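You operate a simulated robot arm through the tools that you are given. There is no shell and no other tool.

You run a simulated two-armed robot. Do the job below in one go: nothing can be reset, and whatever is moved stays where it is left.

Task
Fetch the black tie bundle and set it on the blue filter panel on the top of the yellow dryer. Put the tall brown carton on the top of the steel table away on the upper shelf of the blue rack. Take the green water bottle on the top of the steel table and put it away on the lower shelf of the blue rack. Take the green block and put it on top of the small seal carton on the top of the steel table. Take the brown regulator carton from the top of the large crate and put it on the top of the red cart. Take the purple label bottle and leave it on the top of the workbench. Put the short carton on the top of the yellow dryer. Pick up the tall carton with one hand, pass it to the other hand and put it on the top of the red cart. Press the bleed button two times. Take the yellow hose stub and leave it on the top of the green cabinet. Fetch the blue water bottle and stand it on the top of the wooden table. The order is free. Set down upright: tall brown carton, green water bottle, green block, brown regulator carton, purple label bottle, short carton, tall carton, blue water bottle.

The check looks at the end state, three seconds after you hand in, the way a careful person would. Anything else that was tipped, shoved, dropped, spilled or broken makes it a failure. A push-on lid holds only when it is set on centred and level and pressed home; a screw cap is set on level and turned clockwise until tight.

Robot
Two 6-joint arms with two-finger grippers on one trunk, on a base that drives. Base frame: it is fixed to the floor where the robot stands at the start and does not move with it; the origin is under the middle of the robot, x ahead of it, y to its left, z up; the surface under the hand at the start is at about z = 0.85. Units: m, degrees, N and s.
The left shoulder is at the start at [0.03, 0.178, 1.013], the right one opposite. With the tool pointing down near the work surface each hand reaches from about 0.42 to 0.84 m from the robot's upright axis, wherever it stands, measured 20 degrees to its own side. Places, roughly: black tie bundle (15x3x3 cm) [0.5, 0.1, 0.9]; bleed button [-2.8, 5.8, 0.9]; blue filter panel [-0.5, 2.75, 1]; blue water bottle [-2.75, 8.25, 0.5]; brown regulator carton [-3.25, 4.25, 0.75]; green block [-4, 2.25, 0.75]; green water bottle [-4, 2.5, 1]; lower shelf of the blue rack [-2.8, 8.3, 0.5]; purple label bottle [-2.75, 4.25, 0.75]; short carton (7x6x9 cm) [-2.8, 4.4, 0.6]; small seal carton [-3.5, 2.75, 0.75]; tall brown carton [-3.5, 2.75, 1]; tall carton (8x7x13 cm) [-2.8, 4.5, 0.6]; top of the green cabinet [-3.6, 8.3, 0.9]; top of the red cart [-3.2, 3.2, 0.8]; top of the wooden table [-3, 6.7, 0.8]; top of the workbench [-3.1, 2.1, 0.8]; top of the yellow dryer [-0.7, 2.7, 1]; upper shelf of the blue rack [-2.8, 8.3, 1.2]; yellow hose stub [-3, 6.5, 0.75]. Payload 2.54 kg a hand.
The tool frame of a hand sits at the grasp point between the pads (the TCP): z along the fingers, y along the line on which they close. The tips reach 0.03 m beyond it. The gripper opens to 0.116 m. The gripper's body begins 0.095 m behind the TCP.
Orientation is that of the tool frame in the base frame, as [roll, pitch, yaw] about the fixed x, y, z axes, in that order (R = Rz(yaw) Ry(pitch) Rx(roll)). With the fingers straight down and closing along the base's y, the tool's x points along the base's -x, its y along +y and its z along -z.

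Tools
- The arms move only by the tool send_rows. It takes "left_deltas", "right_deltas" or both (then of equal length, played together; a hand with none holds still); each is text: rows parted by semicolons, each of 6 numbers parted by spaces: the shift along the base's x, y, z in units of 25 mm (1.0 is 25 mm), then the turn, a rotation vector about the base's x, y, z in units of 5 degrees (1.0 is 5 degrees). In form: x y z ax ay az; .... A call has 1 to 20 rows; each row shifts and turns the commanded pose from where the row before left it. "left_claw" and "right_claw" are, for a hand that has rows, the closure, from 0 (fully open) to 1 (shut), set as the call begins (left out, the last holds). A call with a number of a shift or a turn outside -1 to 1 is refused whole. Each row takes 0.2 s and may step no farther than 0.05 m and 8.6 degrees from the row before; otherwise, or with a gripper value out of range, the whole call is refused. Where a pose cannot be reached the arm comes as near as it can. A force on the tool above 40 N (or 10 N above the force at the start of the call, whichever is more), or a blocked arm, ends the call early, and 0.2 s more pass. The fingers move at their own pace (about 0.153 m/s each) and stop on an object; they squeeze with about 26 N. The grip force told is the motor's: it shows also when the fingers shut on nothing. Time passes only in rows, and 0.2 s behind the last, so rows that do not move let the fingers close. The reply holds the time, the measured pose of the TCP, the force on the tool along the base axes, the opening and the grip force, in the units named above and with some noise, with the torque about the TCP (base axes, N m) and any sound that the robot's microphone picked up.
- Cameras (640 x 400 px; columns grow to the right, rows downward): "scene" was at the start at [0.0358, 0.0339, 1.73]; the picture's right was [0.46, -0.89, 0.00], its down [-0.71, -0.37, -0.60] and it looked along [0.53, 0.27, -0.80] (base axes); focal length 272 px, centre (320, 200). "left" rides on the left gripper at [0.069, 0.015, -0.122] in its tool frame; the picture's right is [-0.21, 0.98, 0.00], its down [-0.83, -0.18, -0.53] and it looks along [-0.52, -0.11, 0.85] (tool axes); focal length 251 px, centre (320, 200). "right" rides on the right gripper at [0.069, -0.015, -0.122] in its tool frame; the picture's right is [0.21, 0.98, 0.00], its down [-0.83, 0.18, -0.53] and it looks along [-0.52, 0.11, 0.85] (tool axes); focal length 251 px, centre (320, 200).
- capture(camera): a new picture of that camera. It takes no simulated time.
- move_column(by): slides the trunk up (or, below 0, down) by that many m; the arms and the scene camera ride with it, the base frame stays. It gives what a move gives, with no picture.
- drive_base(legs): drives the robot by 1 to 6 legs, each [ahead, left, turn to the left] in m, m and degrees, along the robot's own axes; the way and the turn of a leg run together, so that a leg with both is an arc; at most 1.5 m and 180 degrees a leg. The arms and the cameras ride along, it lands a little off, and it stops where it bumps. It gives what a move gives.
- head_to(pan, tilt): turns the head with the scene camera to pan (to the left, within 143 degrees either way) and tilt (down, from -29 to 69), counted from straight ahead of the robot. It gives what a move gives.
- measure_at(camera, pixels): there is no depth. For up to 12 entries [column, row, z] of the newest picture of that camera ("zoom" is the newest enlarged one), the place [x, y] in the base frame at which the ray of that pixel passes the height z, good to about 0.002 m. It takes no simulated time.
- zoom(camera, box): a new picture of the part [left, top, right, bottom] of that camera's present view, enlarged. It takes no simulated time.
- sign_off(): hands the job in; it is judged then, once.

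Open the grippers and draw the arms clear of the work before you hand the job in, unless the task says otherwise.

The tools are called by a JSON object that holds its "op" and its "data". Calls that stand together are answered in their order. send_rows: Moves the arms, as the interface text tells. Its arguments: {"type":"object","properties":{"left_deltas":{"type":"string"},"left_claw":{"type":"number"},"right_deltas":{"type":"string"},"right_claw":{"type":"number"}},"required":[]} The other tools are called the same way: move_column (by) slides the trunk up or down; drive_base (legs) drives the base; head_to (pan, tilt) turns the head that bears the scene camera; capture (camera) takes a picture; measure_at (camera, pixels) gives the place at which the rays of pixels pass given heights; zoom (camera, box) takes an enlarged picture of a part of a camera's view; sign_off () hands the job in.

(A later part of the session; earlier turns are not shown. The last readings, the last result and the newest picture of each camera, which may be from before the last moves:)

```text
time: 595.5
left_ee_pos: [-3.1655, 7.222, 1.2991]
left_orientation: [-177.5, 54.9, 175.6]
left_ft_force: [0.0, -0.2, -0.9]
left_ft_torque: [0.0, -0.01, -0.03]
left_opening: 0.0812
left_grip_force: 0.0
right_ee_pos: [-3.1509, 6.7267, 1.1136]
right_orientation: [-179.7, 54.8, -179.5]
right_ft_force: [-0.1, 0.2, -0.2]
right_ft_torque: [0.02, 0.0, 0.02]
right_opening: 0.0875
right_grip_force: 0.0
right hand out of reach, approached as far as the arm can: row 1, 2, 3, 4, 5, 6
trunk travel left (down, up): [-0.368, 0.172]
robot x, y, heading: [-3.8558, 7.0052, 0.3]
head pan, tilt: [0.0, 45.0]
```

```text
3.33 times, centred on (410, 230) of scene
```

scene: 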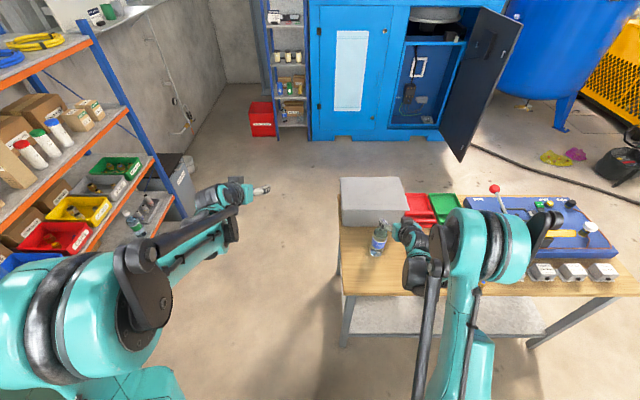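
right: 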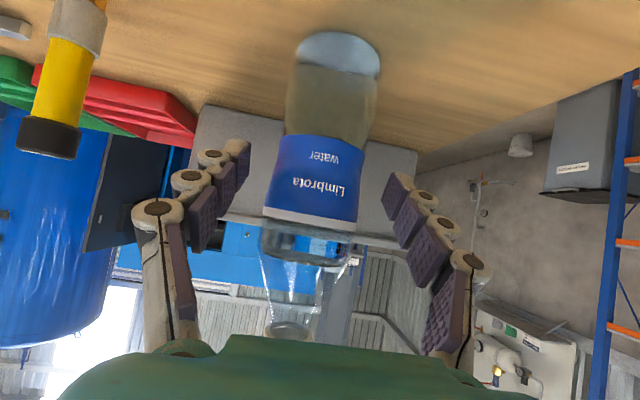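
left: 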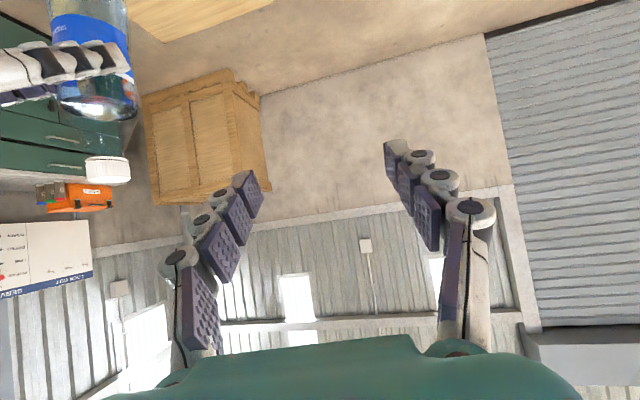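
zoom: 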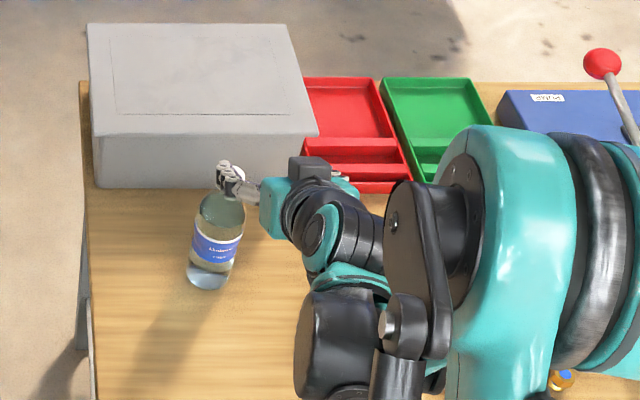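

The bottle is fine. I'll raise the right hand, turn it back to straight down, and shift the base for the hose stub.

{"op": "send_rows", "data": {"right_deltas": "-0.2 0 1 0 0.5 0; -0.2 0 1 0 0.5 0; -0.2 0 1 0 0.5 0; -0.2 0 1 0 0.5 0; -0.2 0 0.5 0 0.5 0; 0 0 0 0 1 0; 0 0 0 0 1 0; 0 0 0 0 1 0; 0 0 0 0 1 0; 0 0 0 0 1 0; 0 0 0 0 1 0; 0 0 0 0 1 0; 0 0 0 0 1 0; 0 0 0 0 0.5 0; 0 0 0 0 0 0"}}

{"op": "drive_base", "data": {"legs": [[0.1, -0.26, 0]]}}

{"op": "capture", "data": {"camera": "scene"}}

{"op": "zoom", "data": {"camera": "scene", "box": [250, 170, 470, 320]}}

```text
time: 598.7
left_ee_pos: [-3.1649, 7.2223, 1.2992]
left_orientation: [-177.5, 54.8, 175.5]
left_ft_force: [-0.7, 0.0, 0.4]
left_ft_torque: [0.02, -0.02, -0.01]
left_opening: 0.0812
left_grip_force: 0.0
right_ee_pos: [-3.178, 6.7273, 1.2262]
right_orientation: [-180.0, -0.1, -179.7]
right_ft_force: [0.1, -0.8, -0.6]
right_ft_torque: [-0.03, -0.01, -0.02]
right_opening: 0.0869
right_grip_force: 0.0
trunk travel left (down, up): [-0.368, 0.172]
robot x, y, heading: [-3.8571, 7.0024, 0.2]
head pan, tilt: [0.0, 45.0]
```

```text
time: 600.6
left_ee_pos: [-3.0661, 6.9572, 1.2998]
left_orientation: [-177.6, 54.8, 175.1]
left_ft_force: [0.3, 0.2, -0.3]
left_ft_torque: [0.0, 0.01, 0.03]
left_opening: 0.0812
left_grip_force: 0.1
right_ee_pos: [-3.0805, 6.462, 1.2263]
right_orientation: [180.0, -0.2, 179.9]
right_ft_force: [-0.2, -0.3, -0.5]
right_ft_torque: [0.01, -0.03, -0.02]
right_opening: 0.0867
right_grip_force: 0.1
trunk travel left (down, up): [-0.368, 0.172]
robot x, y, heading: [-3.7546, 6.7463, -0.4]
head pan, tilt: [0.0, 45.0]
```

```text
taken
```

scene: 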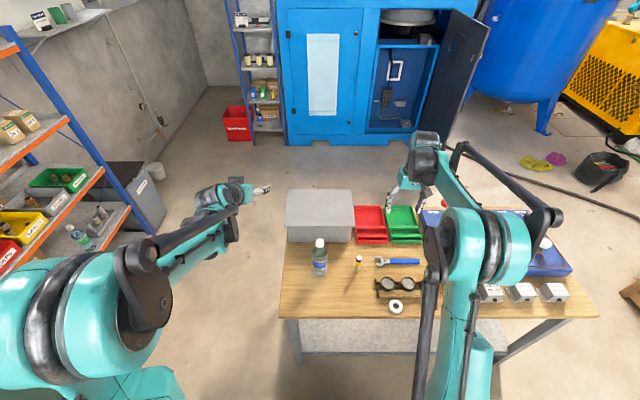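

```text
2.67 times, centred on (360, 245) of scene
```

zoom: 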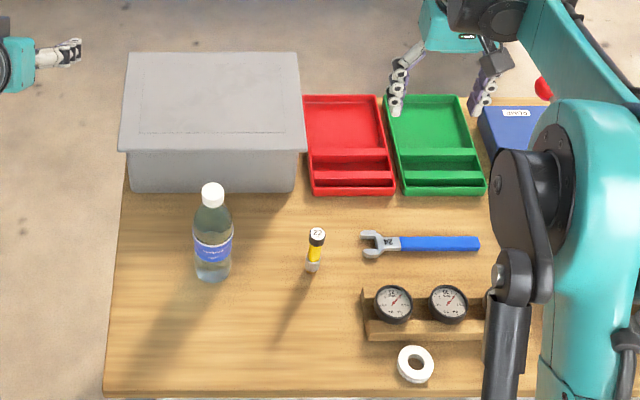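

The blue bottle stands well. I'll move the right hand above the hose stub, which is at zoom (315, 250).

{"op": "measure_at", "data": {"camera": "zoom", "pixels": [[312, 270, 0.8], [317, 235, 0.88], [317, 235, 0.9], [212, 280, 0.8]]}}

{"op": "send_rows", "data": {"right_deltas": "0.06 0.92 -0.8 0 0 0; 0.06 0.92 -0.8 0 0 0; 0.06 0.92 -0.8 0 0 0; 0.06 0.92 -0.8 0 0 0; 0.06 0.92 -0.8 0 0 0; 0 0 0 0 0 0", "right_claw": 0.35}}

{"op": "capture", "data": {"camera": "right"}}

```text
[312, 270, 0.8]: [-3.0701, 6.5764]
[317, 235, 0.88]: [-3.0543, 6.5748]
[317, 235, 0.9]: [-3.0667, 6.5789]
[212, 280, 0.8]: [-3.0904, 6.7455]
```

```text
time: 602.0
left_ee_pos: [-3.0644, 6.9562, 1.3002]
left_orientation: [-177.6, 54.8, 175.0]
left_ft_force: [-0.4, -0.5, -0.1]
left_ft_torque: [-0.03, 0.03, 0.04]
left_opening: 0.0813
left_grip_force: 0.0
right_ee_pos: [-3.0721, 6.5782, 1.1246]
right_orientation: [-180.0, -0.2, 179.9]
right_ft_force: [0.2, -0.9, -0.3]
right_ft_torque: [0.02, 0.01, -0.02]
right_opening: 0.0754
right_grip_force: 0.1
trunk travel left (down, up): [-0.368, 0.172]
robot x, y, heading: [-3.7581, 6.7404, -0.1]
head pan, tilt: [0.0, 45.0]
```

```text
taken
```

right: 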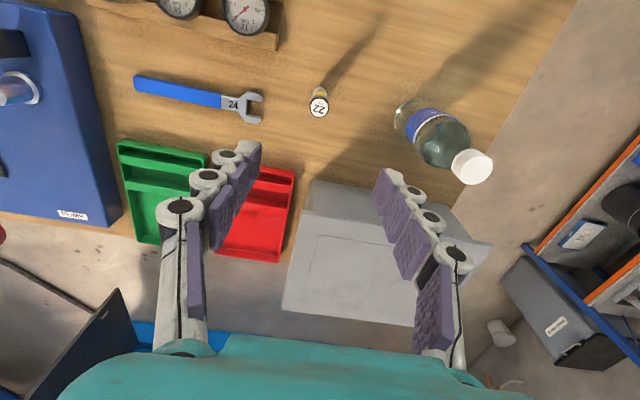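

I'll measure the stub's top (319, 105) in the right view.

{"op": "measure_at", "data": {"camera": "right", "pixels": [[319, 106, 0.9], [319, 106, 0.88], [319, 92, 0.81], [310, 104, 0.89], [329, 105, 0.89]]}}

{"op": "zoom", "data": {"camera": "right", "box": [280, 70, 360, 130]}}

```text
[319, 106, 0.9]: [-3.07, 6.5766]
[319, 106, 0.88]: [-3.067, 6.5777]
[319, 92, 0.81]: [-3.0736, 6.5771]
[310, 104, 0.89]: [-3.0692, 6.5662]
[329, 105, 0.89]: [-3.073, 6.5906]
```

```text
6.67 times, centred on (320, 100) of right
```

zoom: 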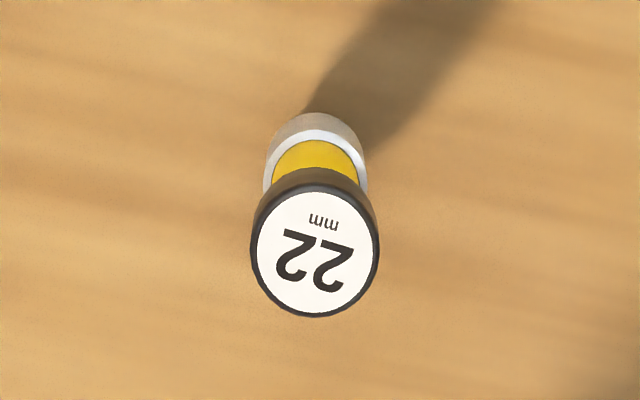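

The stub is centred below (Ø 24 mm, top z≈0.9). I'll go down to z≈0.865 and grip it.

{"op": "send_rows", "data": {"right_deltas": "0.04 -0.03 -0.944 0 0 0; 0.04 -0.03 -0.944 0 0 0; 0 0 -0.944 0 0 0; 0 0 -0.944 0 0 0; 0 0 -0.944 0 0 0; 0 0 -0.944 0 0 0; 0 0 -0.944 0 0 0; 0 0 -0.944 0 0 0; 0 0 -0.944 0 0 0; 0 0 -0.944 0 0 0; 0 0 -0.944 0 0 0; 0 0 0 0 0 0"}}

{"op": "capture", "data": {"camera": "right"}}

```text
time: 604.6
left_ee_pos: [-3.0661, 6.9584, 1.3013]
left_orientation: [-177.5, 54.8, 175.1]
left_ft_force: [0.2, 0.9, -0.6]
left_ft_torque: [-0.01, -0.03, 0.0]
left_opening: 0.0815
left_grip_force: 0.0
right_ee_pos: [-3.0728, 6.5753, 0.8657]
right_orientation: [180.0, -0.2, 179.9]
right_ft_force: [-0.6, 0.1, -0.1]
right_ft_torque: [0.01, -0.01, 0.02]
right_opening: 0.0754
right_grip_force: 0.0
trunk travel left (down, up): [-0.368, 0.172]
robot x, y, heading: [-3.7565, 6.743, -0.5]
head pan, tilt: [0.0, 45.0]
```

```text
taken
```

right: 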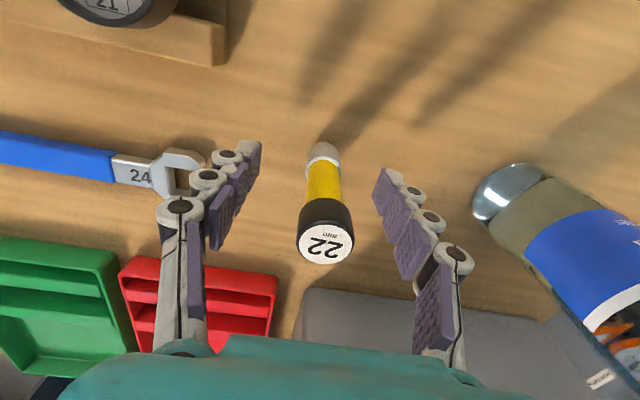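

The stub is between the fingers. I'll close and lift.

{"op": "send_rows", "data": {"right_deltas": "0 0 0 0 0 0; 0 0 0 0 0 0; 0 0 0 0 0 0; 0 0 0 0 0 0", "right_claw": 1}}

{"op": "send_rows", "data": {"right_deltas": "0 0 0.4 0 0 0; 0 0 0.8 0 0 0; 0 0 1 0 0 0; 0 0 1 0 0 0; 0 0 1 0 0 0; 0 0 1 0 0 0; 0 0 1 0 0 0; 0 0 1 0 0 0; 0 0 1 0 0 0; 0 0 1 0 0 0; 0 0 1 0 0 0; 0 0 1 0 0 0; 0 0 1 0 0 0; 0 0 1 0 0 0; 0 0 0 0 0 0"}}

{"op": "capture", "data": {"camera": "right"}}

{"op": "capture", "data": {"camera": "scene"}}

```text
time: 605.6
left_ee_pos: [-3.0666, 6.9574, 1.3]
left_orientation: [-177.4, 54.8, 175.0]
left_ft_force: [-0.3, -0.9, 0.1]
left_ft_torque: [-0.02, 0.0, 0.0]
left_opening: 0.0814
left_grip_force: 0.0
right_ee_pos: [-3.0731, 6.5757, 0.8655]
right_orientation: [-179.9, -0.1, 179.8]
right_ft_force: [1.4, 0.5, -0.1]
right_ft_torque: [0.0, -0.03, -0.04]
right_opening: 0.0229
right_grip_force: 26.5
trunk travel left (down, up): [-0.368, 0.172]
robot x, y, heading: [-3.758, 6.7438, 0.1]
head pan, tilt: [0.0, 45.0]
```

```text
time: 608.8
left_ee_pos: [-3.0647, 6.9571, 1.2985]
left_orientation: [-177.5, 54.8, 175.0]
left_ft_force: [0.8, -0.2, -0.9]
left_ft_torque: [0.02, 0.03, -0.01]
left_opening: 0.0811
left_grip_force: 0.0
right_ee_pos: [-3.0687, 6.5732, 1.1961]
right_orientation: [179.9, -0.2, 179.9]
right_ft_force: [-0.5, 0.7, -0.6]
right_ft_torque: [0.01, 0.03, 0.04]
right_opening: 0.0229
right_grip_force: 26.2
trunk travel left (down, up): [-0.368, 0.172]
robot x, y, heading: [-3.76, 6.7429, -0.0]
head pan, tilt: [0.0, 45.0]
```

```text
taken
```

right: 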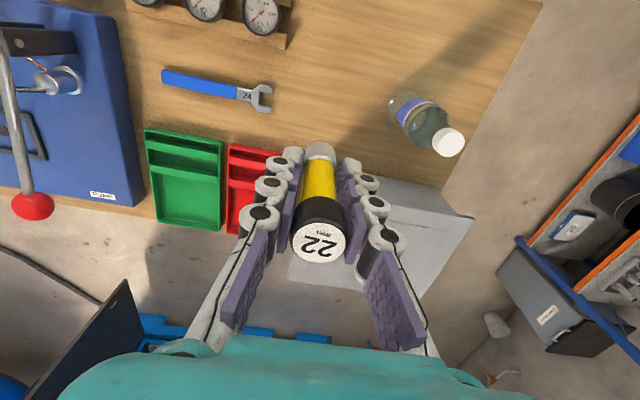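

```text
taken
```

scene: 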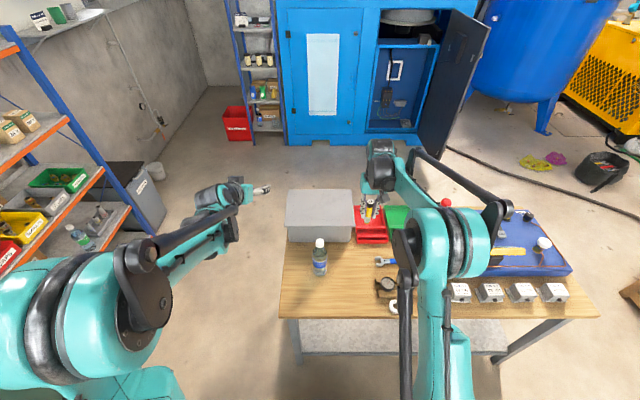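

The stub is held. I'll turn left to face the green cabinet and look at its top.

{"op": "drive_base", "data": {"legs": [[0, 0, 90], [0.3, 0, 0]]}}

{"op": "head_to", "data": {"pan": 0, "tilt": 40}}

{"op": "capture", "data": {"camera": "scene"}}

```text
time: 614.6
left_ee_pos: [-3.931, 7.7452, 1.2986]
left_orientation: [-177.5, 54.8, -97.0]
left_ft_force: [-0.2, -0.7, 0.4]
left_ft_torque: [-0.03, -0.02, 0.0]
left_opening: 0.0816
left_grip_force: 0.0
right_ee_pos: [-3.5493, 7.7269, 1.1968]
right_orientation: [-180.0, -0.2, -92.3]
right_ft_force: [-0.7, 0.0, -1.1]
right_ft_torque: [-0.03, 0.02, -0.01]
right_opening: 0.0225
right_grip_force: 25.8
trunk travel left (down, up): [-0.368, 0.172]
robot x, y, heading: [-3.7444, 7.048, 87.7]
head pan, tilt: [0.0, 45.0]
```

```text
time: 615.3
left_ee_pos: [-3.9319, 7.746, 1.2983]
left_orientation: [-177.6, 54.7, -97.0]
left_ft_force: [0.4, -0.2, -1.1]
left_ft_torque: [-0.03, -0.02, -0.03]
left_opening: 0.0812
left_grip_force: 0.0
right_ee_pos: [-3.5487, 7.7274, 1.1961]
right_orientation: [-180.0, -0.2, -92.3]
right_ft_force: [0.1, 0.1, -0.9]
right_ft_torque: [-0.01, 0.0, -0.02]
right_opening: 0.0226
right_grip_force: 26.4
trunk travel left (down, up): [-0.368, 0.172]
robot x, y, heading: [-3.7423, 7.0502, 87.6]
head pan, tilt: [0.0, 40.0]
```

```text
taken
```

scene: 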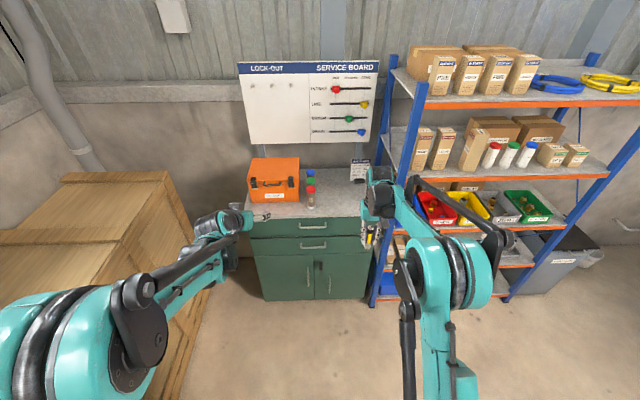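

I'll zoom in on the cabinet's top and measure.

{"op": "zoom", "data": {"camera": "scene", "box": [230, 140, 390, 240]}}

{"op": "measure_at", "data": {"camera": "zoom", "pixels": [[65, 308, 0.9], [530, 290, 0.9], [325, 285, 0.9], [510, 175, 0.9], [430, 230, 0.9], [420, 270, 0.9], [100, 245, 0.9]]}}

```text
4.00 times, centred on (310, 190) of scene
```

zoom: 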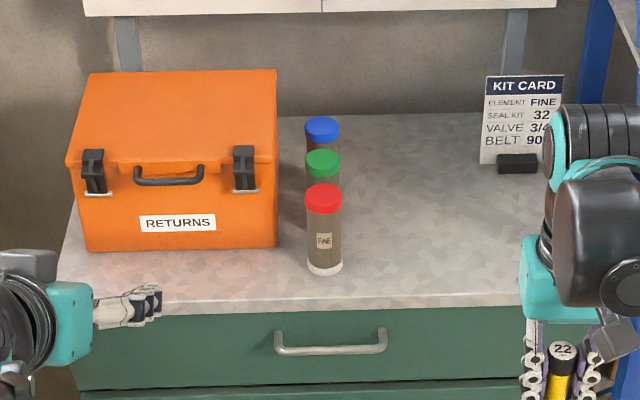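

```text
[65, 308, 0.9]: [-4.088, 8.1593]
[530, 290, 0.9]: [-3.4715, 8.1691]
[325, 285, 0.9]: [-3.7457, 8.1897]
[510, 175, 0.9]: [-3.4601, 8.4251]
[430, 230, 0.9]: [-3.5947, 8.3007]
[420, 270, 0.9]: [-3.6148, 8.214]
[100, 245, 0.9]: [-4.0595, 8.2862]
```

The free part of the top is around (-3.60, 8.26). I'll drive 0.42 m closer and correct the heading.

{"op": "drive_base", "data": {"legs": [[0.42, 0, 2.3]]}}

{"op": "capture", "data": {"camera": "right"}}

{"op": "capture", "data": {"camera": "scene"}}

```text
time: 617.9
left_ee_pos: [-3.9548, 8.1594, 1.2991]
left_orientation: [-177.5, 54.8, -94.5]
left_ft_force: [0.1, 0.2, 0.0]
left_ft_torque: [-0.01, 0.0, 0.0]
left_opening: 0.0812
left_grip_force: 0.0
right_ee_pos: [-3.5716, 8.158, 1.1966]
right_orientation: [-180.0, -0.1, -89.7]
right_ft_force: [0.3, -0.2, -0.1]
right_ft_torque: [-0.05, -0.05, 0.02]
right_opening: 0.0227
right_grip_force: 26.1
trunk travel left (down, up): [-0.368, 0.172]
robot x, y, heading: [-3.7376, 7.4719, 90.4]
head pan, tilt: [0.0, 40.0]
```

```text
taken
```

right: 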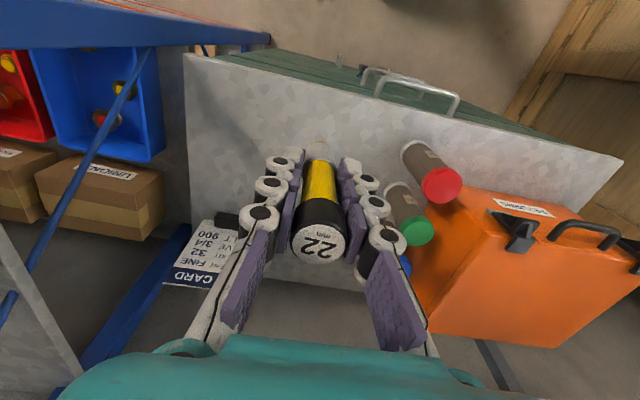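

```text
taken
```

scene: 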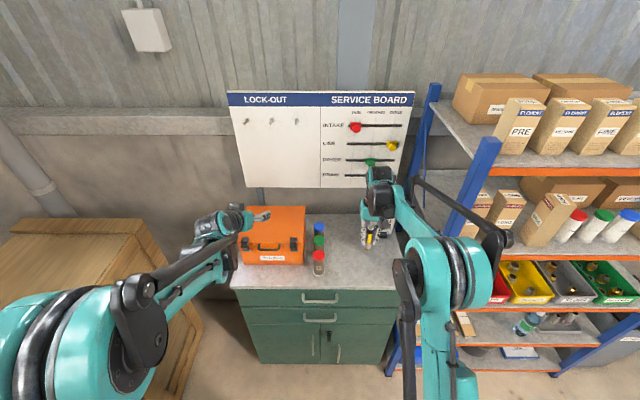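

I'll measure the cabinet's front edge and the jars in the right view.

{"op": "measure_at", "data": {"camera": "right", "pixels": [[300, 82, 0.9], [400, 107, 0.9], [195, 55, 0.9], [405, 148, 0.9], [390, 190, 0.9], [235, 215, 0.92]]}}

```text
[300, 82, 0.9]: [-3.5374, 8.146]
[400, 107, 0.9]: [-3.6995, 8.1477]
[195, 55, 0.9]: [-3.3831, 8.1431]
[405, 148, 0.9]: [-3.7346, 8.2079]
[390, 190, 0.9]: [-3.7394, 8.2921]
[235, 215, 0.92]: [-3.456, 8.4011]
```

{"op": "measure_at", "data": {"camera": "scene", "pixels": [[270, 262, 0.9], [270, 237, 1.0], [270, 237, 1.05], [270, 237, 1.1], [270, 207, 1.1]]}}

```text
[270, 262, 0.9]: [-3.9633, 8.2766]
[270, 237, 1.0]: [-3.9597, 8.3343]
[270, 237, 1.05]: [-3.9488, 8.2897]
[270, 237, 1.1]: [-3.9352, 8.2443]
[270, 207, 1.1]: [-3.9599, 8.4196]
```

The orange box tops out at about z=1.06, well below the left hand. I'll drive 0.1 m closer and lower the stub onto the free place.

{"op": "drive_base", "data": {"legs": [[0.1, 0, 0]]}}

{"op": "send_rows", "data": {"right_deltas": "-0.1 0 -0.9 0 0 0; -0.1 0 -0.9 0 0 0; -0.1 0 -0.9 0 0 0; -0.1 0 -0.9 0 0 0; -0.1 0 -0.9 0 0 0; -0.1 0 -0.9 0 0 0; -0.1 0 -0.9 0 0 0; 0 0 -0.9 0 0 0; 0 0 0 0 0 0"}}

{"op": "capture", "data": {"camera": "right"}}

```text
time: 619.0
left_ee_pos: [-3.9555, 8.2592, 1.2992]
left_orientation: [-177.5, 54.9, -94.4]
left_ft_force: [0.3, 0.0, -0.5]
left_ft_torque: [-0.02, 0.0, -0.02]
left_opening: 0.0815
left_grip_force: 0.1
right_ee_pos: [-3.5711, 8.2573, 1.1957]
right_orientation: [-180.0, -0.2, -89.8]
right_ft_force: [0.5, 0.3, -0.4]
right_ft_torque: [-0.04, 0.0, 0.0]
right_opening: 0.0226
right_grip_force: 26.4
trunk travel left (down, up): [-0.368, 0.172]
robot x, y, heading: [-3.7393, 7.5687, 89.9]
head pan, tilt: [0.0, 40.0]
```

```text
time: 621.0
left_ee_pos: [-3.9548, 8.2591, 1.2991]
left_orientation: [-177.5, 54.8, -94.4]
left_ft_force: [-1.1, -0.4, -0.5]
left_ft_torque: [0.0, 0.01, 0.0]
left_opening: 0.0811
left_grip_force: 0.1
right_ee_pos: [-3.5892, 8.2558, 1.0166]
right_orientation: [-180.0, -0.2, -89.8]
right_ft_force: [0.0, -0.4, -0.9]
right_ft_torque: [0.0, -0.02, 0.01]
right_opening: 0.0226
right_grip_force: 25.9
trunk travel left (down, up): [-0.368, 0.172]
robot x, y, heading: [-3.7367, 7.5692, 90.3]
head pan, tilt: [0.0, 40.0]
```

```text
taken
```

right: 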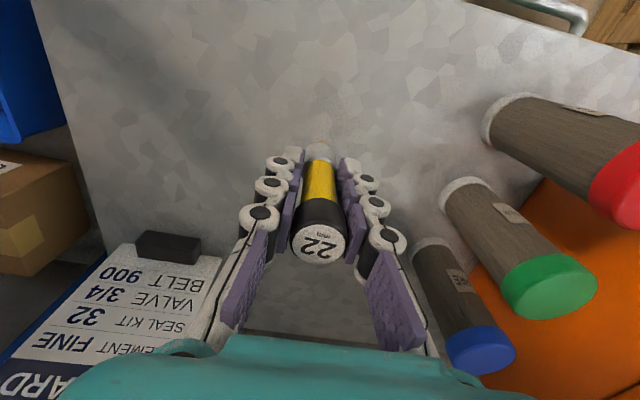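

There is free space around. I'll lower in small steps until it touches.

{"op": "send_rows", "data": {"right_deltas": "0 0 -0.6 0 0 0; 0 0 -0.6 0 0 0; 0 0 0 0 0 0"}}

{"op": "send_rows", "data": {"right_deltas": "0 0 -0.2 0 0 0; 0 0 -0.2 0 0 0; 0 0 0 0 0 0"}}

{"op": "send_rows", "data": {"right_deltas": "0 0 -0.2 0 0 0; 0 0 -0.2 0 0 0; 0 0 0 0 0 0"}}

```text
time: 621.8
left_ee_pos: [-3.9558, 8.2579, 1.2998]
left_orientation: [-177.5, 54.8, -94.4]
left_ft_force: [0.1, 0.5, -0.9]
left_ft_torque: [0.01, -0.01, -0.01]
left_opening: 0.0811
left_grip_force: 0.0
right_ee_pos: [-3.5892, 8.2577, 0.9851]
right_orientation: [-180.0, -0.2, -89.8]
right_ft_force: [0.0, 0.2, -1.2]
right_ft_torque: [0.03, -0.02, 0.03]
right_opening: 0.0229
right_grip_force: 26.1
trunk travel left (down, up): [-0.368, 0.172]
robot x, y, heading: [-3.7389, 7.5664, 90.2]
head pan, tilt: [0.0, 40.0]
```

```text
time: 622.6
left_ee_pos: [-3.9547, 8.2564, 1.3014]
left_orientation: [-177.6, 54.9, -94.6]
left_ft_force: [-0.5, -1.1, 0.2]
left_ft_torque: [0.01, 0.0, 0.04]
left_opening: 0.0808
left_grip_force: 0.0
right_ee_pos: [-3.5898, 8.2566, 0.9777]
right_orientation: [180.0, 0.0, -89.8]
right_ft_force: [0.7, -1.3, 19.7]
right_ft_torque: [0.04, -0.05, 0.01]
right_opening: 0.0222
right_grip_force: 25.7
trunk travel left (down, up): [-0.368, 0.172]
robot x, y, heading: [-3.7361, 7.5676, 90.2]
head pan, tilt: [0.0, 40.0]
```

```text
time: 623.4
left_ee_pos: [-3.9559, 8.2573, 1.3013]
left_orientation: [-177.5, 54.8, -94.5]
left_ft_force: [0.3, -0.1, 0.8]
left_ft_torque: [-0.02, -0.01, 0.02]
left_opening: 0.0814
left_grip_force: 0.0
right_ee_pos: [-3.5887, 8.255, 0.968]
right_orientation: [-180.0, -0.1, -89.8]
right_ft_force: [1.2, -1.2, 18.4]
right_ft_torque: [0.08, -0.05, 0.02]
right_opening: 0.0227
right_grip_force: 25.7
trunk travel left (down, up): [-0.368, 0.172]
robot x, y, heading: [-3.7377, 7.5719, 90.2]
head pan, tilt: [0.0, 40.0]
```

The stub stands on the cabinet. I'll ease 1 mm and open.

{"op": "send_rows", "data": {"right_deltas": "0 0 0.05 0 0 0; 0 0 0 0 0 0"}}

{"op": "send_rows", "data": {"right_deltas": "0 0 0 0 0 0; 0 0 0 0 0 0; 0 0 0 0 0 0", "right_claw": 0.45}}

{"op": "capture", "data": {"camera": "right"}}

```text
time: 624.0
left_ee_pos: [-3.9542, 8.2583, 1.2995]
left_orientation: [-177.5, 54.8, -94.6]
left_ft_force: [-0.1, -0.4, -0.3]
left_ft_torque: [-0.02, -0.02, 0.0]
left_opening: 0.0815
left_grip_force: 0.0
right_ee_pos: [-3.59, 8.2558, 0.9679]
right_orientation: [-180.0, -0.2, -89.8]
right_ft_force: [0.9, -2.7, 2.1]
right_ft_torque: [-0.18, -0.01, 0.02]
right_opening: 0.0225
right_grip_force: 26.4
trunk travel left (down, up): [-0.368, 0.172]
robot x, y, heading: [-3.7361, 7.5688, 89.9]
head pan, tilt: [0.0, 40.0]
```

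```text
time: 624.8
left_ee_pos: [-3.9553, 8.259, 1.2986]
left_orientation: [-177.5, 54.8, -94.5]
left_ft_force: [0.1, -0.4, 0.9]
left_ft_torque: [0.0, 0.0, -0.01]
left_opening: 0.0811
left_grip_force: 0.0
right_ee_pos: [-3.5882, 8.2564, 0.9679]
right_orientation: [180.0, -0.2, -89.8]
right_ft_force: [0.5, 0.9, 0.1]
right_ft_torque: [0.02, 0.02, 0.0]
right_opening: 0.0641
right_grip_force: 0.1
trunk travel left (down, up): [-0.368, 0.172]
robot x, y, heading: [-3.7363, 7.5703, 90.3]
head pan, tilt: [0.0, 40.0]
```

```text
taken
```

right: 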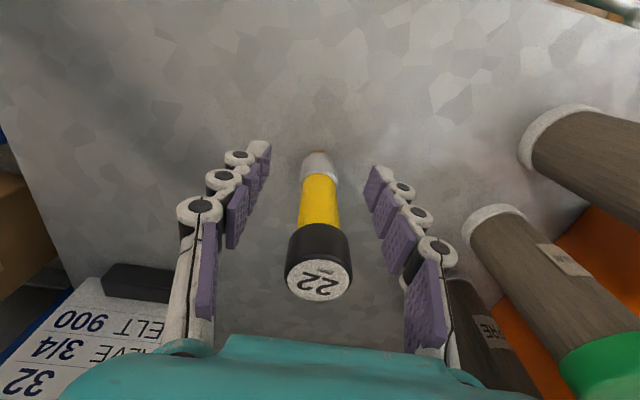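

The stub stands upright on the cabinet. I'll raise the hand straight up and check.

{"op": "send_rows", "data": {"right_deltas": "0 0 0.6 0 0 0; 0 0 1 0 0 0; 0 0 1 0 0 0; 0 0 1 0 0 0; 0 0 1 0 0 0; 0 0 1 0 0 0; 0 0 1 0 0 0; 0 0 1 0 0 0; 0 0 1 0 0 0; 0 0 0 0 0 0"}}

{"op": "drive_base", "data": {"legs": [[-0.35, 0, 0]]}}

{"op": "capture", "data": {"camera": "scene"}}

{"op": "zoom", "data": {"camera": "scene", "box": [230, 140, 390, 240]}}

```text
time: 627.0
left_ee_pos: [-3.955, 8.2581, 1.2997]
left_orientation: [-177.6, 54.8, -94.6]
left_ft_force: [0.1, 0.2, 0.8]
left_ft_torque: [0.0, 0.02, 0.0]
left_opening: 0.081
left_grip_force: 0.1
right_ee_pos: [-3.588, 8.2571, 1.1831]
right_orientation: [180.0, -0.2, -89.7]
right_ft_force: [0.8, -0.3, -0.2]
right_ft_torque: [-0.03, 0.02, 0.0]
right_opening: 0.0635
right_grip_force: 0.0
trunk travel left (down, up): [-0.368, 0.172]
robot x, y, heading: [-3.7338, 7.5696, 90.1]
head pan, tilt: [0.0, 40.0]
```

```text
time: 629.3
left_ee_pos: [-3.9513, 7.9065, 1.2991]
left_orientation: [-177.5, 54.8, -94.8]
left_ft_force: [0.2, 0.5, -0.1]
left_ft_torque: [0.01, -0.01, -0.01]
left_opening: 0.0811
left_grip_force: 0.2
right_ee_pos: [-3.5831, 7.9058, 1.184]
right_orientation: [-179.9, -0.2, -90.1]
right_ft_force: [0.3, 0.6, -0.2]
right_ft_torque: [0.0, 0.0, -0.04]
right_opening: 0.0637
right_grip_force: 0.0
trunk travel left (down, up): [-0.368, 0.172]
robot x, y, heading: [-3.7363, 7.2171, 90.1]
head pan, tilt: [0.0, 40.0]
```

```text
taken
```

scene: 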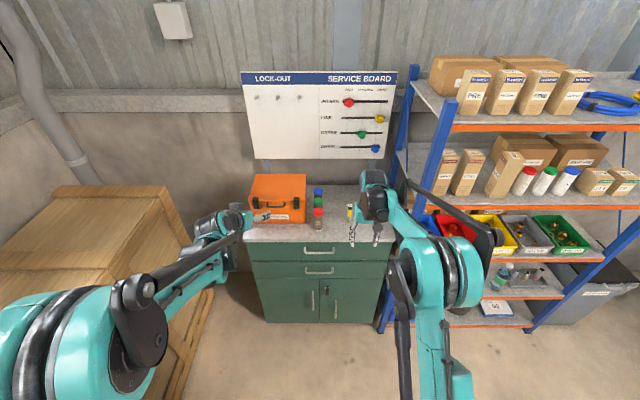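

```text
4.00 times, centred on (310, 190) of scene
```

zoom: 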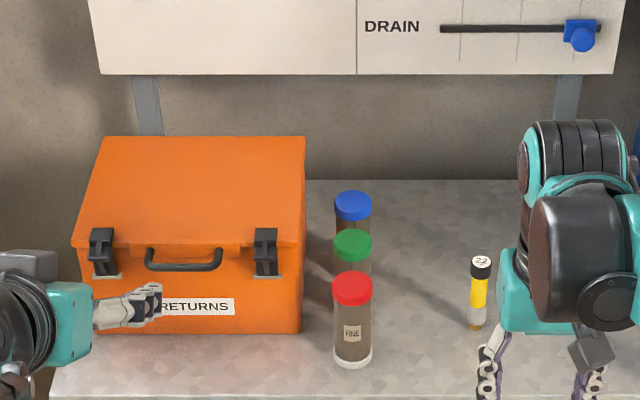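

The hose stub is done. Last is the bleed button on the table's rig: I'll back down the west side of the table to y≈5, then move east along the south side.

{"op": "drive_base", "data": {"legs": [[-1.1, 0, 0], [-1.1, 0, 0], [0, -0.45, 0]]}}

{"op": "head_to", "data": {"pan": -30, "tilt": 40}}

{"op": "capture", "data": {"camera": "scene"}}

```text
time: 642.3
left_ee_pos: [-3.4946, 5.7366, 1.3003]
left_orientation: [-177.5, 54.7, -95.0]
left_ft_force: [0.4, -0.2, 0.2]
left_ft_torque: [-0.04, 0.0, 0.02]
left_opening: 0.0812
left_grip_force: 0.0
right_ee_pos: [-3.1274, 5.7323, 1.1833]
right_orientation: [179.9, -0.2, -90.2]
right_ft_force: [-0.5, -1.5, 0.5]
right_ft_torque: [0.0, 0.01, 0.0]
right_opening: 0.0636
right_grip_force: 0.0
trunk travel left (down, up): [-0.368, 0.172]
robot x, y, heading: [-3.2834, 5.0441, 89.8]
head pan, tilt: [0.0, 40.0]
```

```text
time: 643.3
left_ee_pos: [-3.4962, 5.7355, 1.2996]
left_orientation: [-177.4, 54.8, -95.1]
left_ft_force: [-0.5, -0.5, -0.3]
left_ft_torque: [0.04, 0.01, -0.03]
left_opening: 0.0814
left_grip_force: 0.0
right_ee_pos: [-3.1266, 5.7318, 1.1833]
right_orientation: [-180.0, -0.2, -90.3]
right_ft_force: [-0.1, -0.5, 0.2]
right_ft_torque: [-0.04, -0.01, 0.01]
right_opening: 0.0638
right_grip_force: 0.0
trunk travel left (down, up): [-0.368, 0.172]
robot x, y, heading: [-3.2844, 5.0435, 89.8]
head pan, tilt: [-30.0, 40.0]
```

```text
taken
```

scene: 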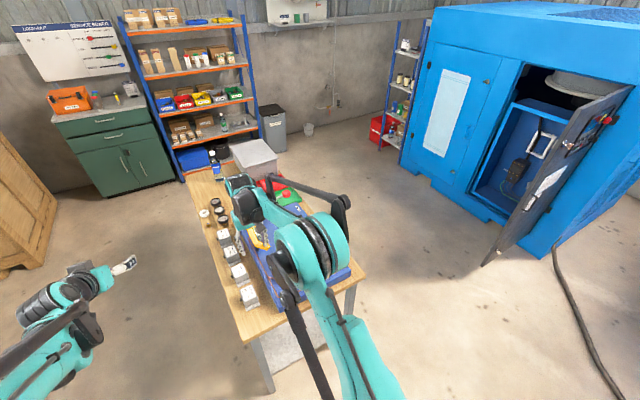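

The right arm hides the rig. I'll strafe on to x≈-2.85 and pull the right hand back and to the right.

{"op": "send_rows", "data": {"right_deltas": "0.9 -0.7 0 0 0 0; 0.9 -0.7 0 0 0 0; 0.9 -0.7 0 0 0 0; 0.9 -0.7 0 0 0 0; 0.9 -0.7 0 0 0 0; 0.9 -0.7 0 0 0 0; 0.9 -0.7 0 0 0 0; 0.9 -0.7 0 0 0 0; 0.9 -0.7 0 0 0 0; 0.9 -0.7 0 0 0 0; 0.9 -0.7 0 0 0 0; 0 0 0 0 0 0", "right_claw": 1}}

{"op": "drive_base", "data": {"legs": [[0, -0.43, 0]]}}

{"op": "head_to", "data": {"pan": 0, "tilt": 50}}

{"op": "capture", "data": {"camera": "scene"}}

{"op": "zoom", "data": {"camera": "scene", "box": [220, 120, 420, 280]}}

```text
time: 645.9
left_ee_pos: [-3.4962, 5.737, 1.2984]
left_orientation: [-177.5, 54.8, -94.9]
left_ft_force: [-0.1, 0.5, -0.1]
left_ft_torque: [-0.02, 0.0, 0.05]
left_opening: 0.0813
left_grip_force: 0.0
right_ee_pos: [-2.8804, 5.5385, 1.1842]
right_orientation: [180.0, -0.2, -90.1]
right_ft_force: [-0.2, 0.7, 0.1]
right_ft_torque: [-0.03, -0.01, 0.04]
right_opening: 0.0
right_grip_force: 25.8
trunk travel left (down, up): [-0.368, 0.172]
robot x, y, heading: [-3.2831, 5.0461, 89.9]
head pan, tilt: [-30.0, 40.0]
```

```text
time: 648.5
left_ee_pos: [-3.0629, 5.7332, 1.2987]
left_orientation: [-177.5, 54.8, -95.2]
left_ft_force: [-0.3, -0.3, 0.1]
left_ft_torque: [-0.03, -0.02, 0.01]
left_opening: 0.081
left_grip_force: 0.1
right_ee_pos: [-2.4488, 5.5351, 1.1842]
right_orientation: [179.9, -0.2, -90.4]
right_ft_force: [-0.4, -0.9, 0.0]
right_ft_torque: [0.01, -0.01, -0.03]
right_opening: 0.0
right_grip_force: 26.0
trunk travel left (down, up): [-0.368, 0.172]
robot x, y, heading: [-2.8523, 5.0443, 89.5]
head pan, tilt: [-30.0, 40.0]
```

```text
time: 649.5
left_ee_pos: [-3.0643, 5.7329, 1.2988]
left_orientation: [-177.6, 54.7, -95.1]
left_ft_force: [-0.3, 0.6, 0.5]
left_ft_torque: [-0.01, 0.03, 0.0]
left_opening: 0.0813
left_grip_force: 0.0
right_ee_pos: [-2.4497, 5.5349, 1.1831]
right_orientation: [-179.9, -0.2, -90.5]
right_ft_force: [0.4, 0.0, 0.5]
right_ft_torque: [-0.03, -0.01, -0.02]
right_opening: 0.0
right_grip_force: 25.3
trunk travel left (down, up): [-0.368, 0.172]
robot x, y, heading: [-2.854, 5.0427, 89.7]
head pan, tilt: [0.0, 50.0]
```

```text
taken
```

scene: 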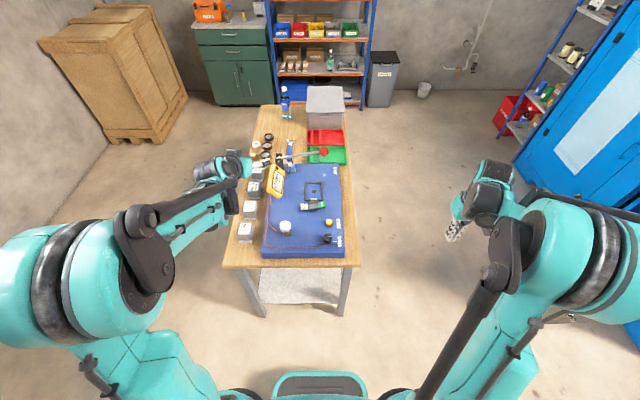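

```text
2.50 times, centred on (320, 200) of scene
```

zoom: 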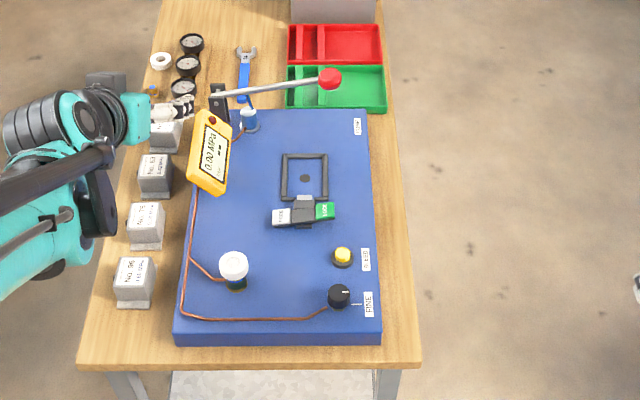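

The yellow button at zoom (342, 258) has a label beside it. I'll zoom in to read it.

{"op": "zoom", "data": {"camera": "scene", "box": [300, 205, 360, 255]}}

{"op": "measure_at", "data": {"camera": "zoom", "pixels": [[320, 200, 0.9], [320, 200, 0.85]]}}

```text
8.00 times, centred on (330, 230) of scene
```

zoom: 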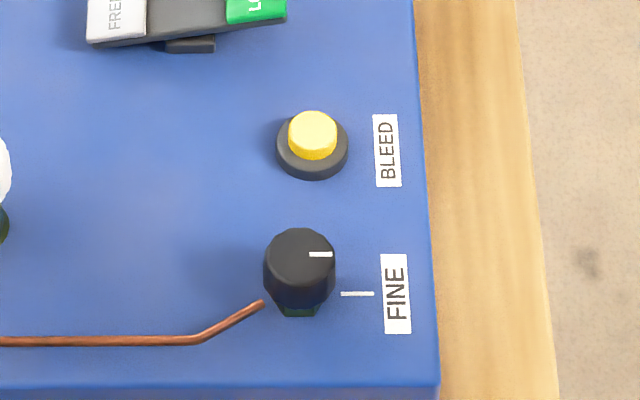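

```text
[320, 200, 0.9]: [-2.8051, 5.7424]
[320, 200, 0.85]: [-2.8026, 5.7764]
```

It reads "BLEED". I'll bring the closed right hand above the button and look with its camera.

{"op": "send_rows", "data": {"right_deltas": "-0.95 0.65 -0.1 0 0 0; -0.95 0.65 -0.1 0 0 0; -0.95 0.65 -0.1 0 0 0; -0.95 0.65 -0.1 0 0 0; -0.95 0.65 -0.1 0 0 0; -0.95 0.65 -0.1 0 0 0; -0.95 0.65 -0.1 0 0 0; -0.95 0.65 -0.1 0 0 0; -0.95 0.65 -0.1 0 0 0; -0.95 0.65 -0.1 0 0 0; -0.95 0.65 -0.1 0 0 0; -0.95 0.65 -0.1 0 0 0; -0.95 0.65 -0.1 0 0 0; -0.95 0.65 -0.1 0 0 0; -0.95 0.65 -0.1 0 0 0; 0 0 0 0 0 0", "right_claw": 1}}

{"op": "capture", "data": {"camera": "right"}}

{"op": "zoom", "data": {"camera": "right", "box": [240, 50, 400, 150]}}

```text
time: 652.9
left_ee_pos: [-3.0626, 5.7332, 1.3008]
left_orientation: [-177.6, 54.8, -95.2]
left_ft_force: [0.0, -0.4, 0.0]
left_ft_torque: [0.01, 0.01, 0.01]
left_opening: 0.0813
left_grip_force: 0.0
right_ee_pos: [-2.8077, 5.7779, 1.1471]
right_orientation: [-180.0, -0.2, -90.4]
right_ft_force: [-0.2, 0.3, -0.5]
right_ft_torque: [0.0, 0.0, 0.01]
right_opening: 0.0
right_grip_force: 26.3
trunk travel left (down, up): [-0.368, 0.172]
robot x, y, heading: [-2.8542, 5.0438, 89.9]
head pan, tilt: [0.0, 50.0]
```

```text
taken
```

right: 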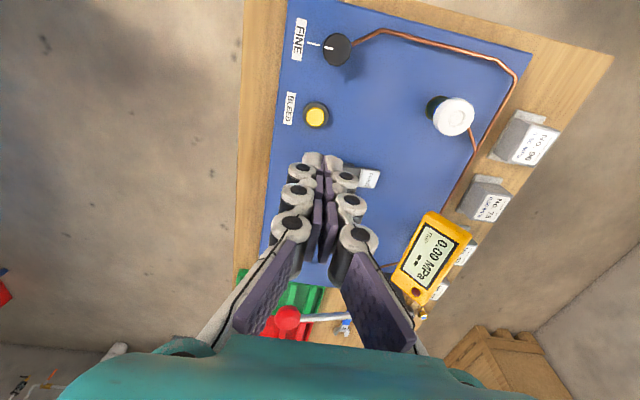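

```text
4.00 times, centred on (320, 100) of right
```

zoom: 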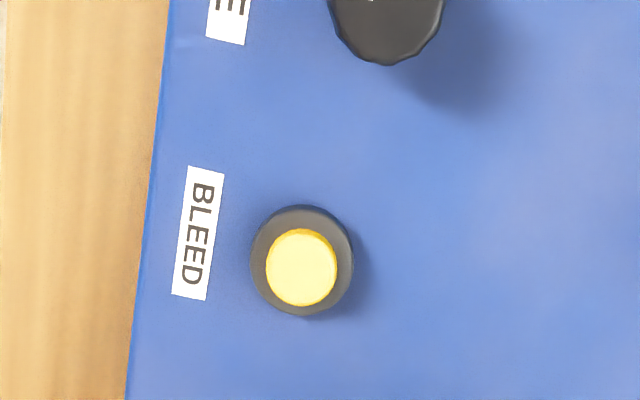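

I'll measure the button's centre for plausible heights.

{"op": "measure_at", "data": {"camera": "zoom", "pixels": [[301, 267, 0.9], [301, 267, 0.88], [301, 267, 0.92], [301, 260, 0.87]]}}

{"op": "zoom", "data": {"camera": "scene", "box": [300, 205, 360, 255]}}

{"op": "measure_at", "data": {"camera": "zoom", "pixels": [[313, 127, 0.9], [313, 127, 0.88], [313, 127, 0.92]]}}

```text
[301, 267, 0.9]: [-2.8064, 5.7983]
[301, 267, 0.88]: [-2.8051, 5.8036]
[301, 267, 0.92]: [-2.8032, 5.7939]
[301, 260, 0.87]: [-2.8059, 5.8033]
```

```text
8.00 times, centred on (330, 230) of scene
```

zoom: 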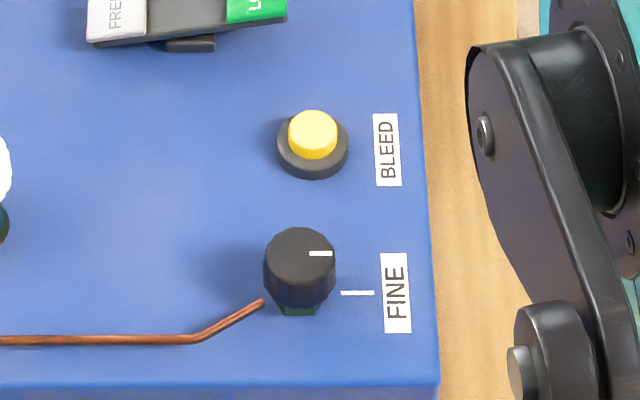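

```text
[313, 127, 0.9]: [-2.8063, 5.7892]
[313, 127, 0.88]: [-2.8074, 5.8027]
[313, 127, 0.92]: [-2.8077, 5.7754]
```

The button is at (-2.806, 5.802), top z≈0.882. I'll align and go down to just above it.

{"op": "send_rows", "data": {"right_deltas": "0.03 0.48 -0.9 0 0 0; 0.03 0.48 -0.9 0 0 0; 0 0 -0.9 0 0 0; 0 0 -0.9 0 0 0; 0 0 -0.9 0 0 0; 0 0 -0.9 0 0 0; 0 0 -0.9 0 0 0; 0 0 -0.9 0 0 0; 0 0 -0.9 0 0 0; 0 0 0 0 0 0"}}

{"op": "capture", "data": {"camera": "right"}}

{"op": "zoom", "data": {"camera": "scene", "box": [280, 190, 380, 260]}}

```text
time: 655.1
left_ee_pos: [-3.0643, 5.7341, 1.3001]
left_orientation: [-177.6, 54.8, -95.1]
left_ft_force: [0.6, 0.4, -0.6]
left_ft_torque: [-0.01, 0.02, 0.02]
left_opening: 0.0813
left_grip_force: 0.0
right_ee_pos: [-2.8039, 5.7935, 0.9494]
right_orientation: [180.0, 0.0, -90.3]
right_ft_force: [0.1, 0.1, 0.1]
right_ft_torque: [0.0, -0.01, -0.01]
right_opening: 0.0001
right_grip_force: 25.5
right hand out of reach, approached as far as the arm can: row 9
trunk travel left (down, up): [-0.368, 0.172]
robot x, y, heading: [-2.8518, 5.0412, 89.7]
head pan, tilt: [0.0, 50.0]
```

```text
taken
```

right: 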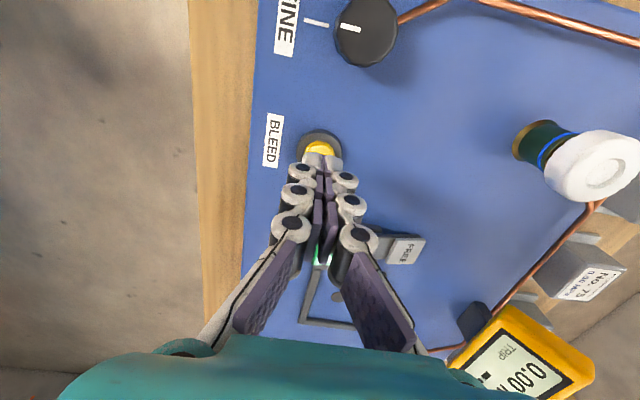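

```text
5.71 times, centred on (330, 225) of scene
```

zoom: 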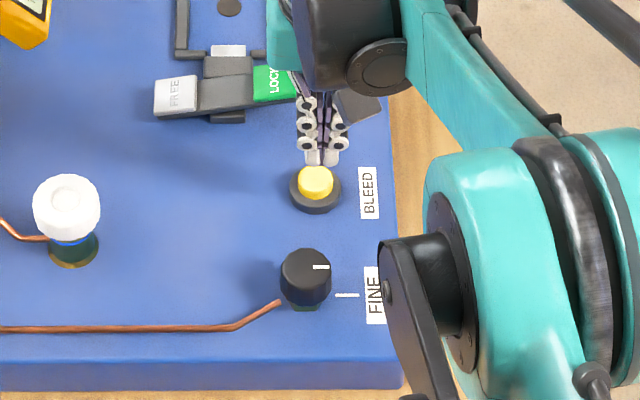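

The arm is near its reach limit again. I'll raise the hand 5 cm, drive 8 cm closer, and re-centre over the button.

{"op": "send_rows", "data": {"right_deltas": "0 0 1 0 0 0; 0 0 1 0 0 0; 0 0 0 0 0 0"}}

{"op": "drive_base", "data": {"legs": [[0.08, 0, 0]]}}

{"op": "send_rows", "data": {"right_deltas": "0 -0.7 0 0 0 0; 0 -0.7 0 0 0 0; 0 -0.7 0 0 0 0; 0 -0.7 0 0 0 0; 0 0 0 0 0 0"}}

{"op": "capture", "data": {"camera": "right"}}

```text
time: 655.9
left_ee_pos: [-3.0637, 5.7346, 1.2997]
left_orientation: [-177.6, 54.8, -95.1]
left_ft_force: [-0.2, 0.2, 0.7]
left_ft_torque: [0.02, -0.01, 0.01]
left_opening: 0.0811
left_grip_force: 0.0
right_ee_pos: [-2.8042, 5.793, 0.998]
right_orientation: [180.0, -0.2, -90.4]
right_ft_force: [-0.4, 0.4, -0.5]
right_ft_torque: [0.0, 0.01, -0.02]
right_opening: 0.0
right_grip_force: 25.6
trunk travel left (down, up): [-0.368, 0.172]
robot x, y, heading: [-2.8497, 5.042, 89.2]
head pan, tilt: [0.0, 50.0]
```

```text
time: 656.9
left_ee_pos: [-3.0628, 5.8147, 1.2979]
left_orientation: [-177.6, 54.7, -95.2]
left_ft_force: [-0.7, 1.0, 0.0]
left_ft_torque: [-0.03, 0.02, -0.02]
left_opening: 0.0809
left_grip_force: 0.1
right_ee_pos: [-2.8041, 5.873, 0.9968]
right_orientation: [-180.0, -0.3, -90.4]
right_ft_force: [-0.3, 0.3, -0.2]
right_ft_torque: [-0.04, 0.0, 0.01]
right_opening: 0.0
right_grip_force: 25.9
trunk travel left (down, up): [-0.368, 0.172]
robot x, y, heading: [-2.8531, 5.1209, 89.5]
head pan, tilt: [0.0, 50.0]
```

```text
time: 658.1
left_ee_pos: [-3.0623, 5.8147, 1.2993]
left_orientation: [-177.5, 54.8, -95.2]
left_ft_force: [-0.5, 0.5, 0.0]
left_ft_torque: [0.01, 0.0, -0.01]
left_opening: 0.0811
left_grip_force: 0.1
right_ee_pos: [-2.8011, 5.8008, 0.9985]
right_orientation: [-180.0, -0.2, -90.4]
right_ft_force: [-0.1, 0.1, 0.1]
right_ft_torque: [-0.04, 0.0, 0.0]
right_opening: 0.0001
right_grip_force: 25.8
trunk travel left (down, up): [-0.368, 0.172]
robot x, y, heading: [-2.8507, 5.119, 89.4]
head pan, tilt: [0.0, 50.0]
```

```text
taken
```

right: 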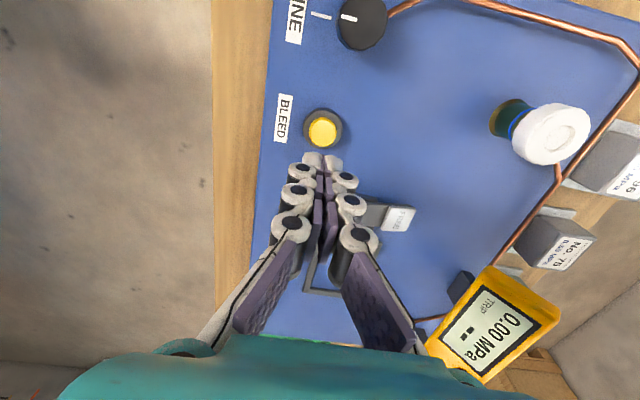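

I'll measure the button from here (322, 130) at z = 0.882.

{"op": "measure_at", "data": {"camera": "right", "pixels": [[322, 130, 0.882], [322, 130, 0.89], [322, 130, 0.875]]}}

```text
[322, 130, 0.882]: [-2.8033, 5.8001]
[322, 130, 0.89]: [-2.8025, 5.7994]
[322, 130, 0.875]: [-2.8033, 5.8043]
```

Aligned to within 2 mm. I'll go down close to the button and then press in small steps.

{"op": "send_rows", "data": {"right_deltas": "-0.04 0 -0.8 0 0 0; -0.04 0 -0.8 0 0 0; 0 0 -0.8 0 0 0; 0 0 -0.6 0 0 0; 0 0 0 0 0 0"}}

{"op": "send_rows", "data": {"right_deltas": "0 0 -0.12 0 0 0; 0 0 -0.12 0 0 0; 0 0 0 0 0 0"}}

{"op": "capture", "data": {"camera": "right"}}

```text
time: 659.3
left_ee_pos: [-3.0628, 5.8134, 1.2998]
left_orientation: [-177.5, 54.9, -95.2]
left_ft_force: [0.4, -0.2, 0.0]
left_ft_torque: [0.01, 0.02, 0.0]
left_opening: 0.0809
left_grip_force: 0.1
right_ee_pos: [-2.8035, 5.801, 0.9227]
right_orientation: [180.0, -0.2, -90.3]
right_ft_force: [-0.4, 0.6, -0.6]
right_ft_torque: [0.01, 0.03, 0.01]
right_opening: 0.0
right_grip_force: 26.2
trunk travel left (down, up): [-0.368, 0.172]
robot x, y, heading: [-2.8527, 5.1227, 89.3]
head pan, tilt: [0.0, 50.0]
```

```text
time: 660.1
left_ee_pos: [-3.063, 5.8139, 1.2987]
left_orientation: [-177.5, 54.9, -95.2]
left_ft_force: [0.6, 0.7, -0.1]
left_ft_torque: [0.03, 0.0, 0.01]
left_opening: 0.0815
left_grip_force: 0.0
right_ee_pos: [-2.805, 5.8015, 0.9185]
right_orientation: [180.0, -0.1, -90.4]
right_ft_force: [-0.4, -0.2, 0.0]
right_ft_torque: [-0.03, 0.05, 0.04]
right_opening: 0.0001
right_grip_force: 25.5
trunk travel left (down, up): [-0.368, 0.172]
robot x, y, heading: [-2.8505, 5.1229, 89.3]
head pan, tilt: [0.0, 50.0]
```

```text
taken
```

right: 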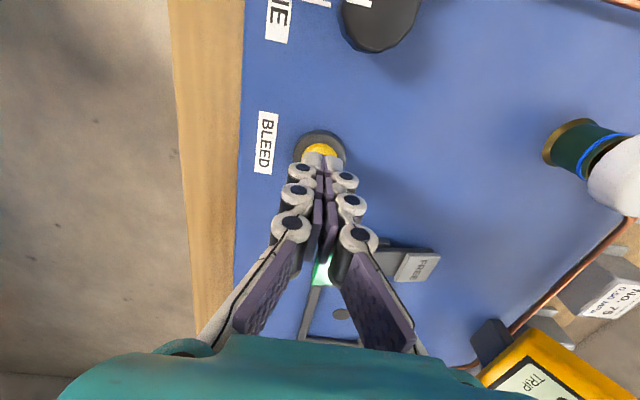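

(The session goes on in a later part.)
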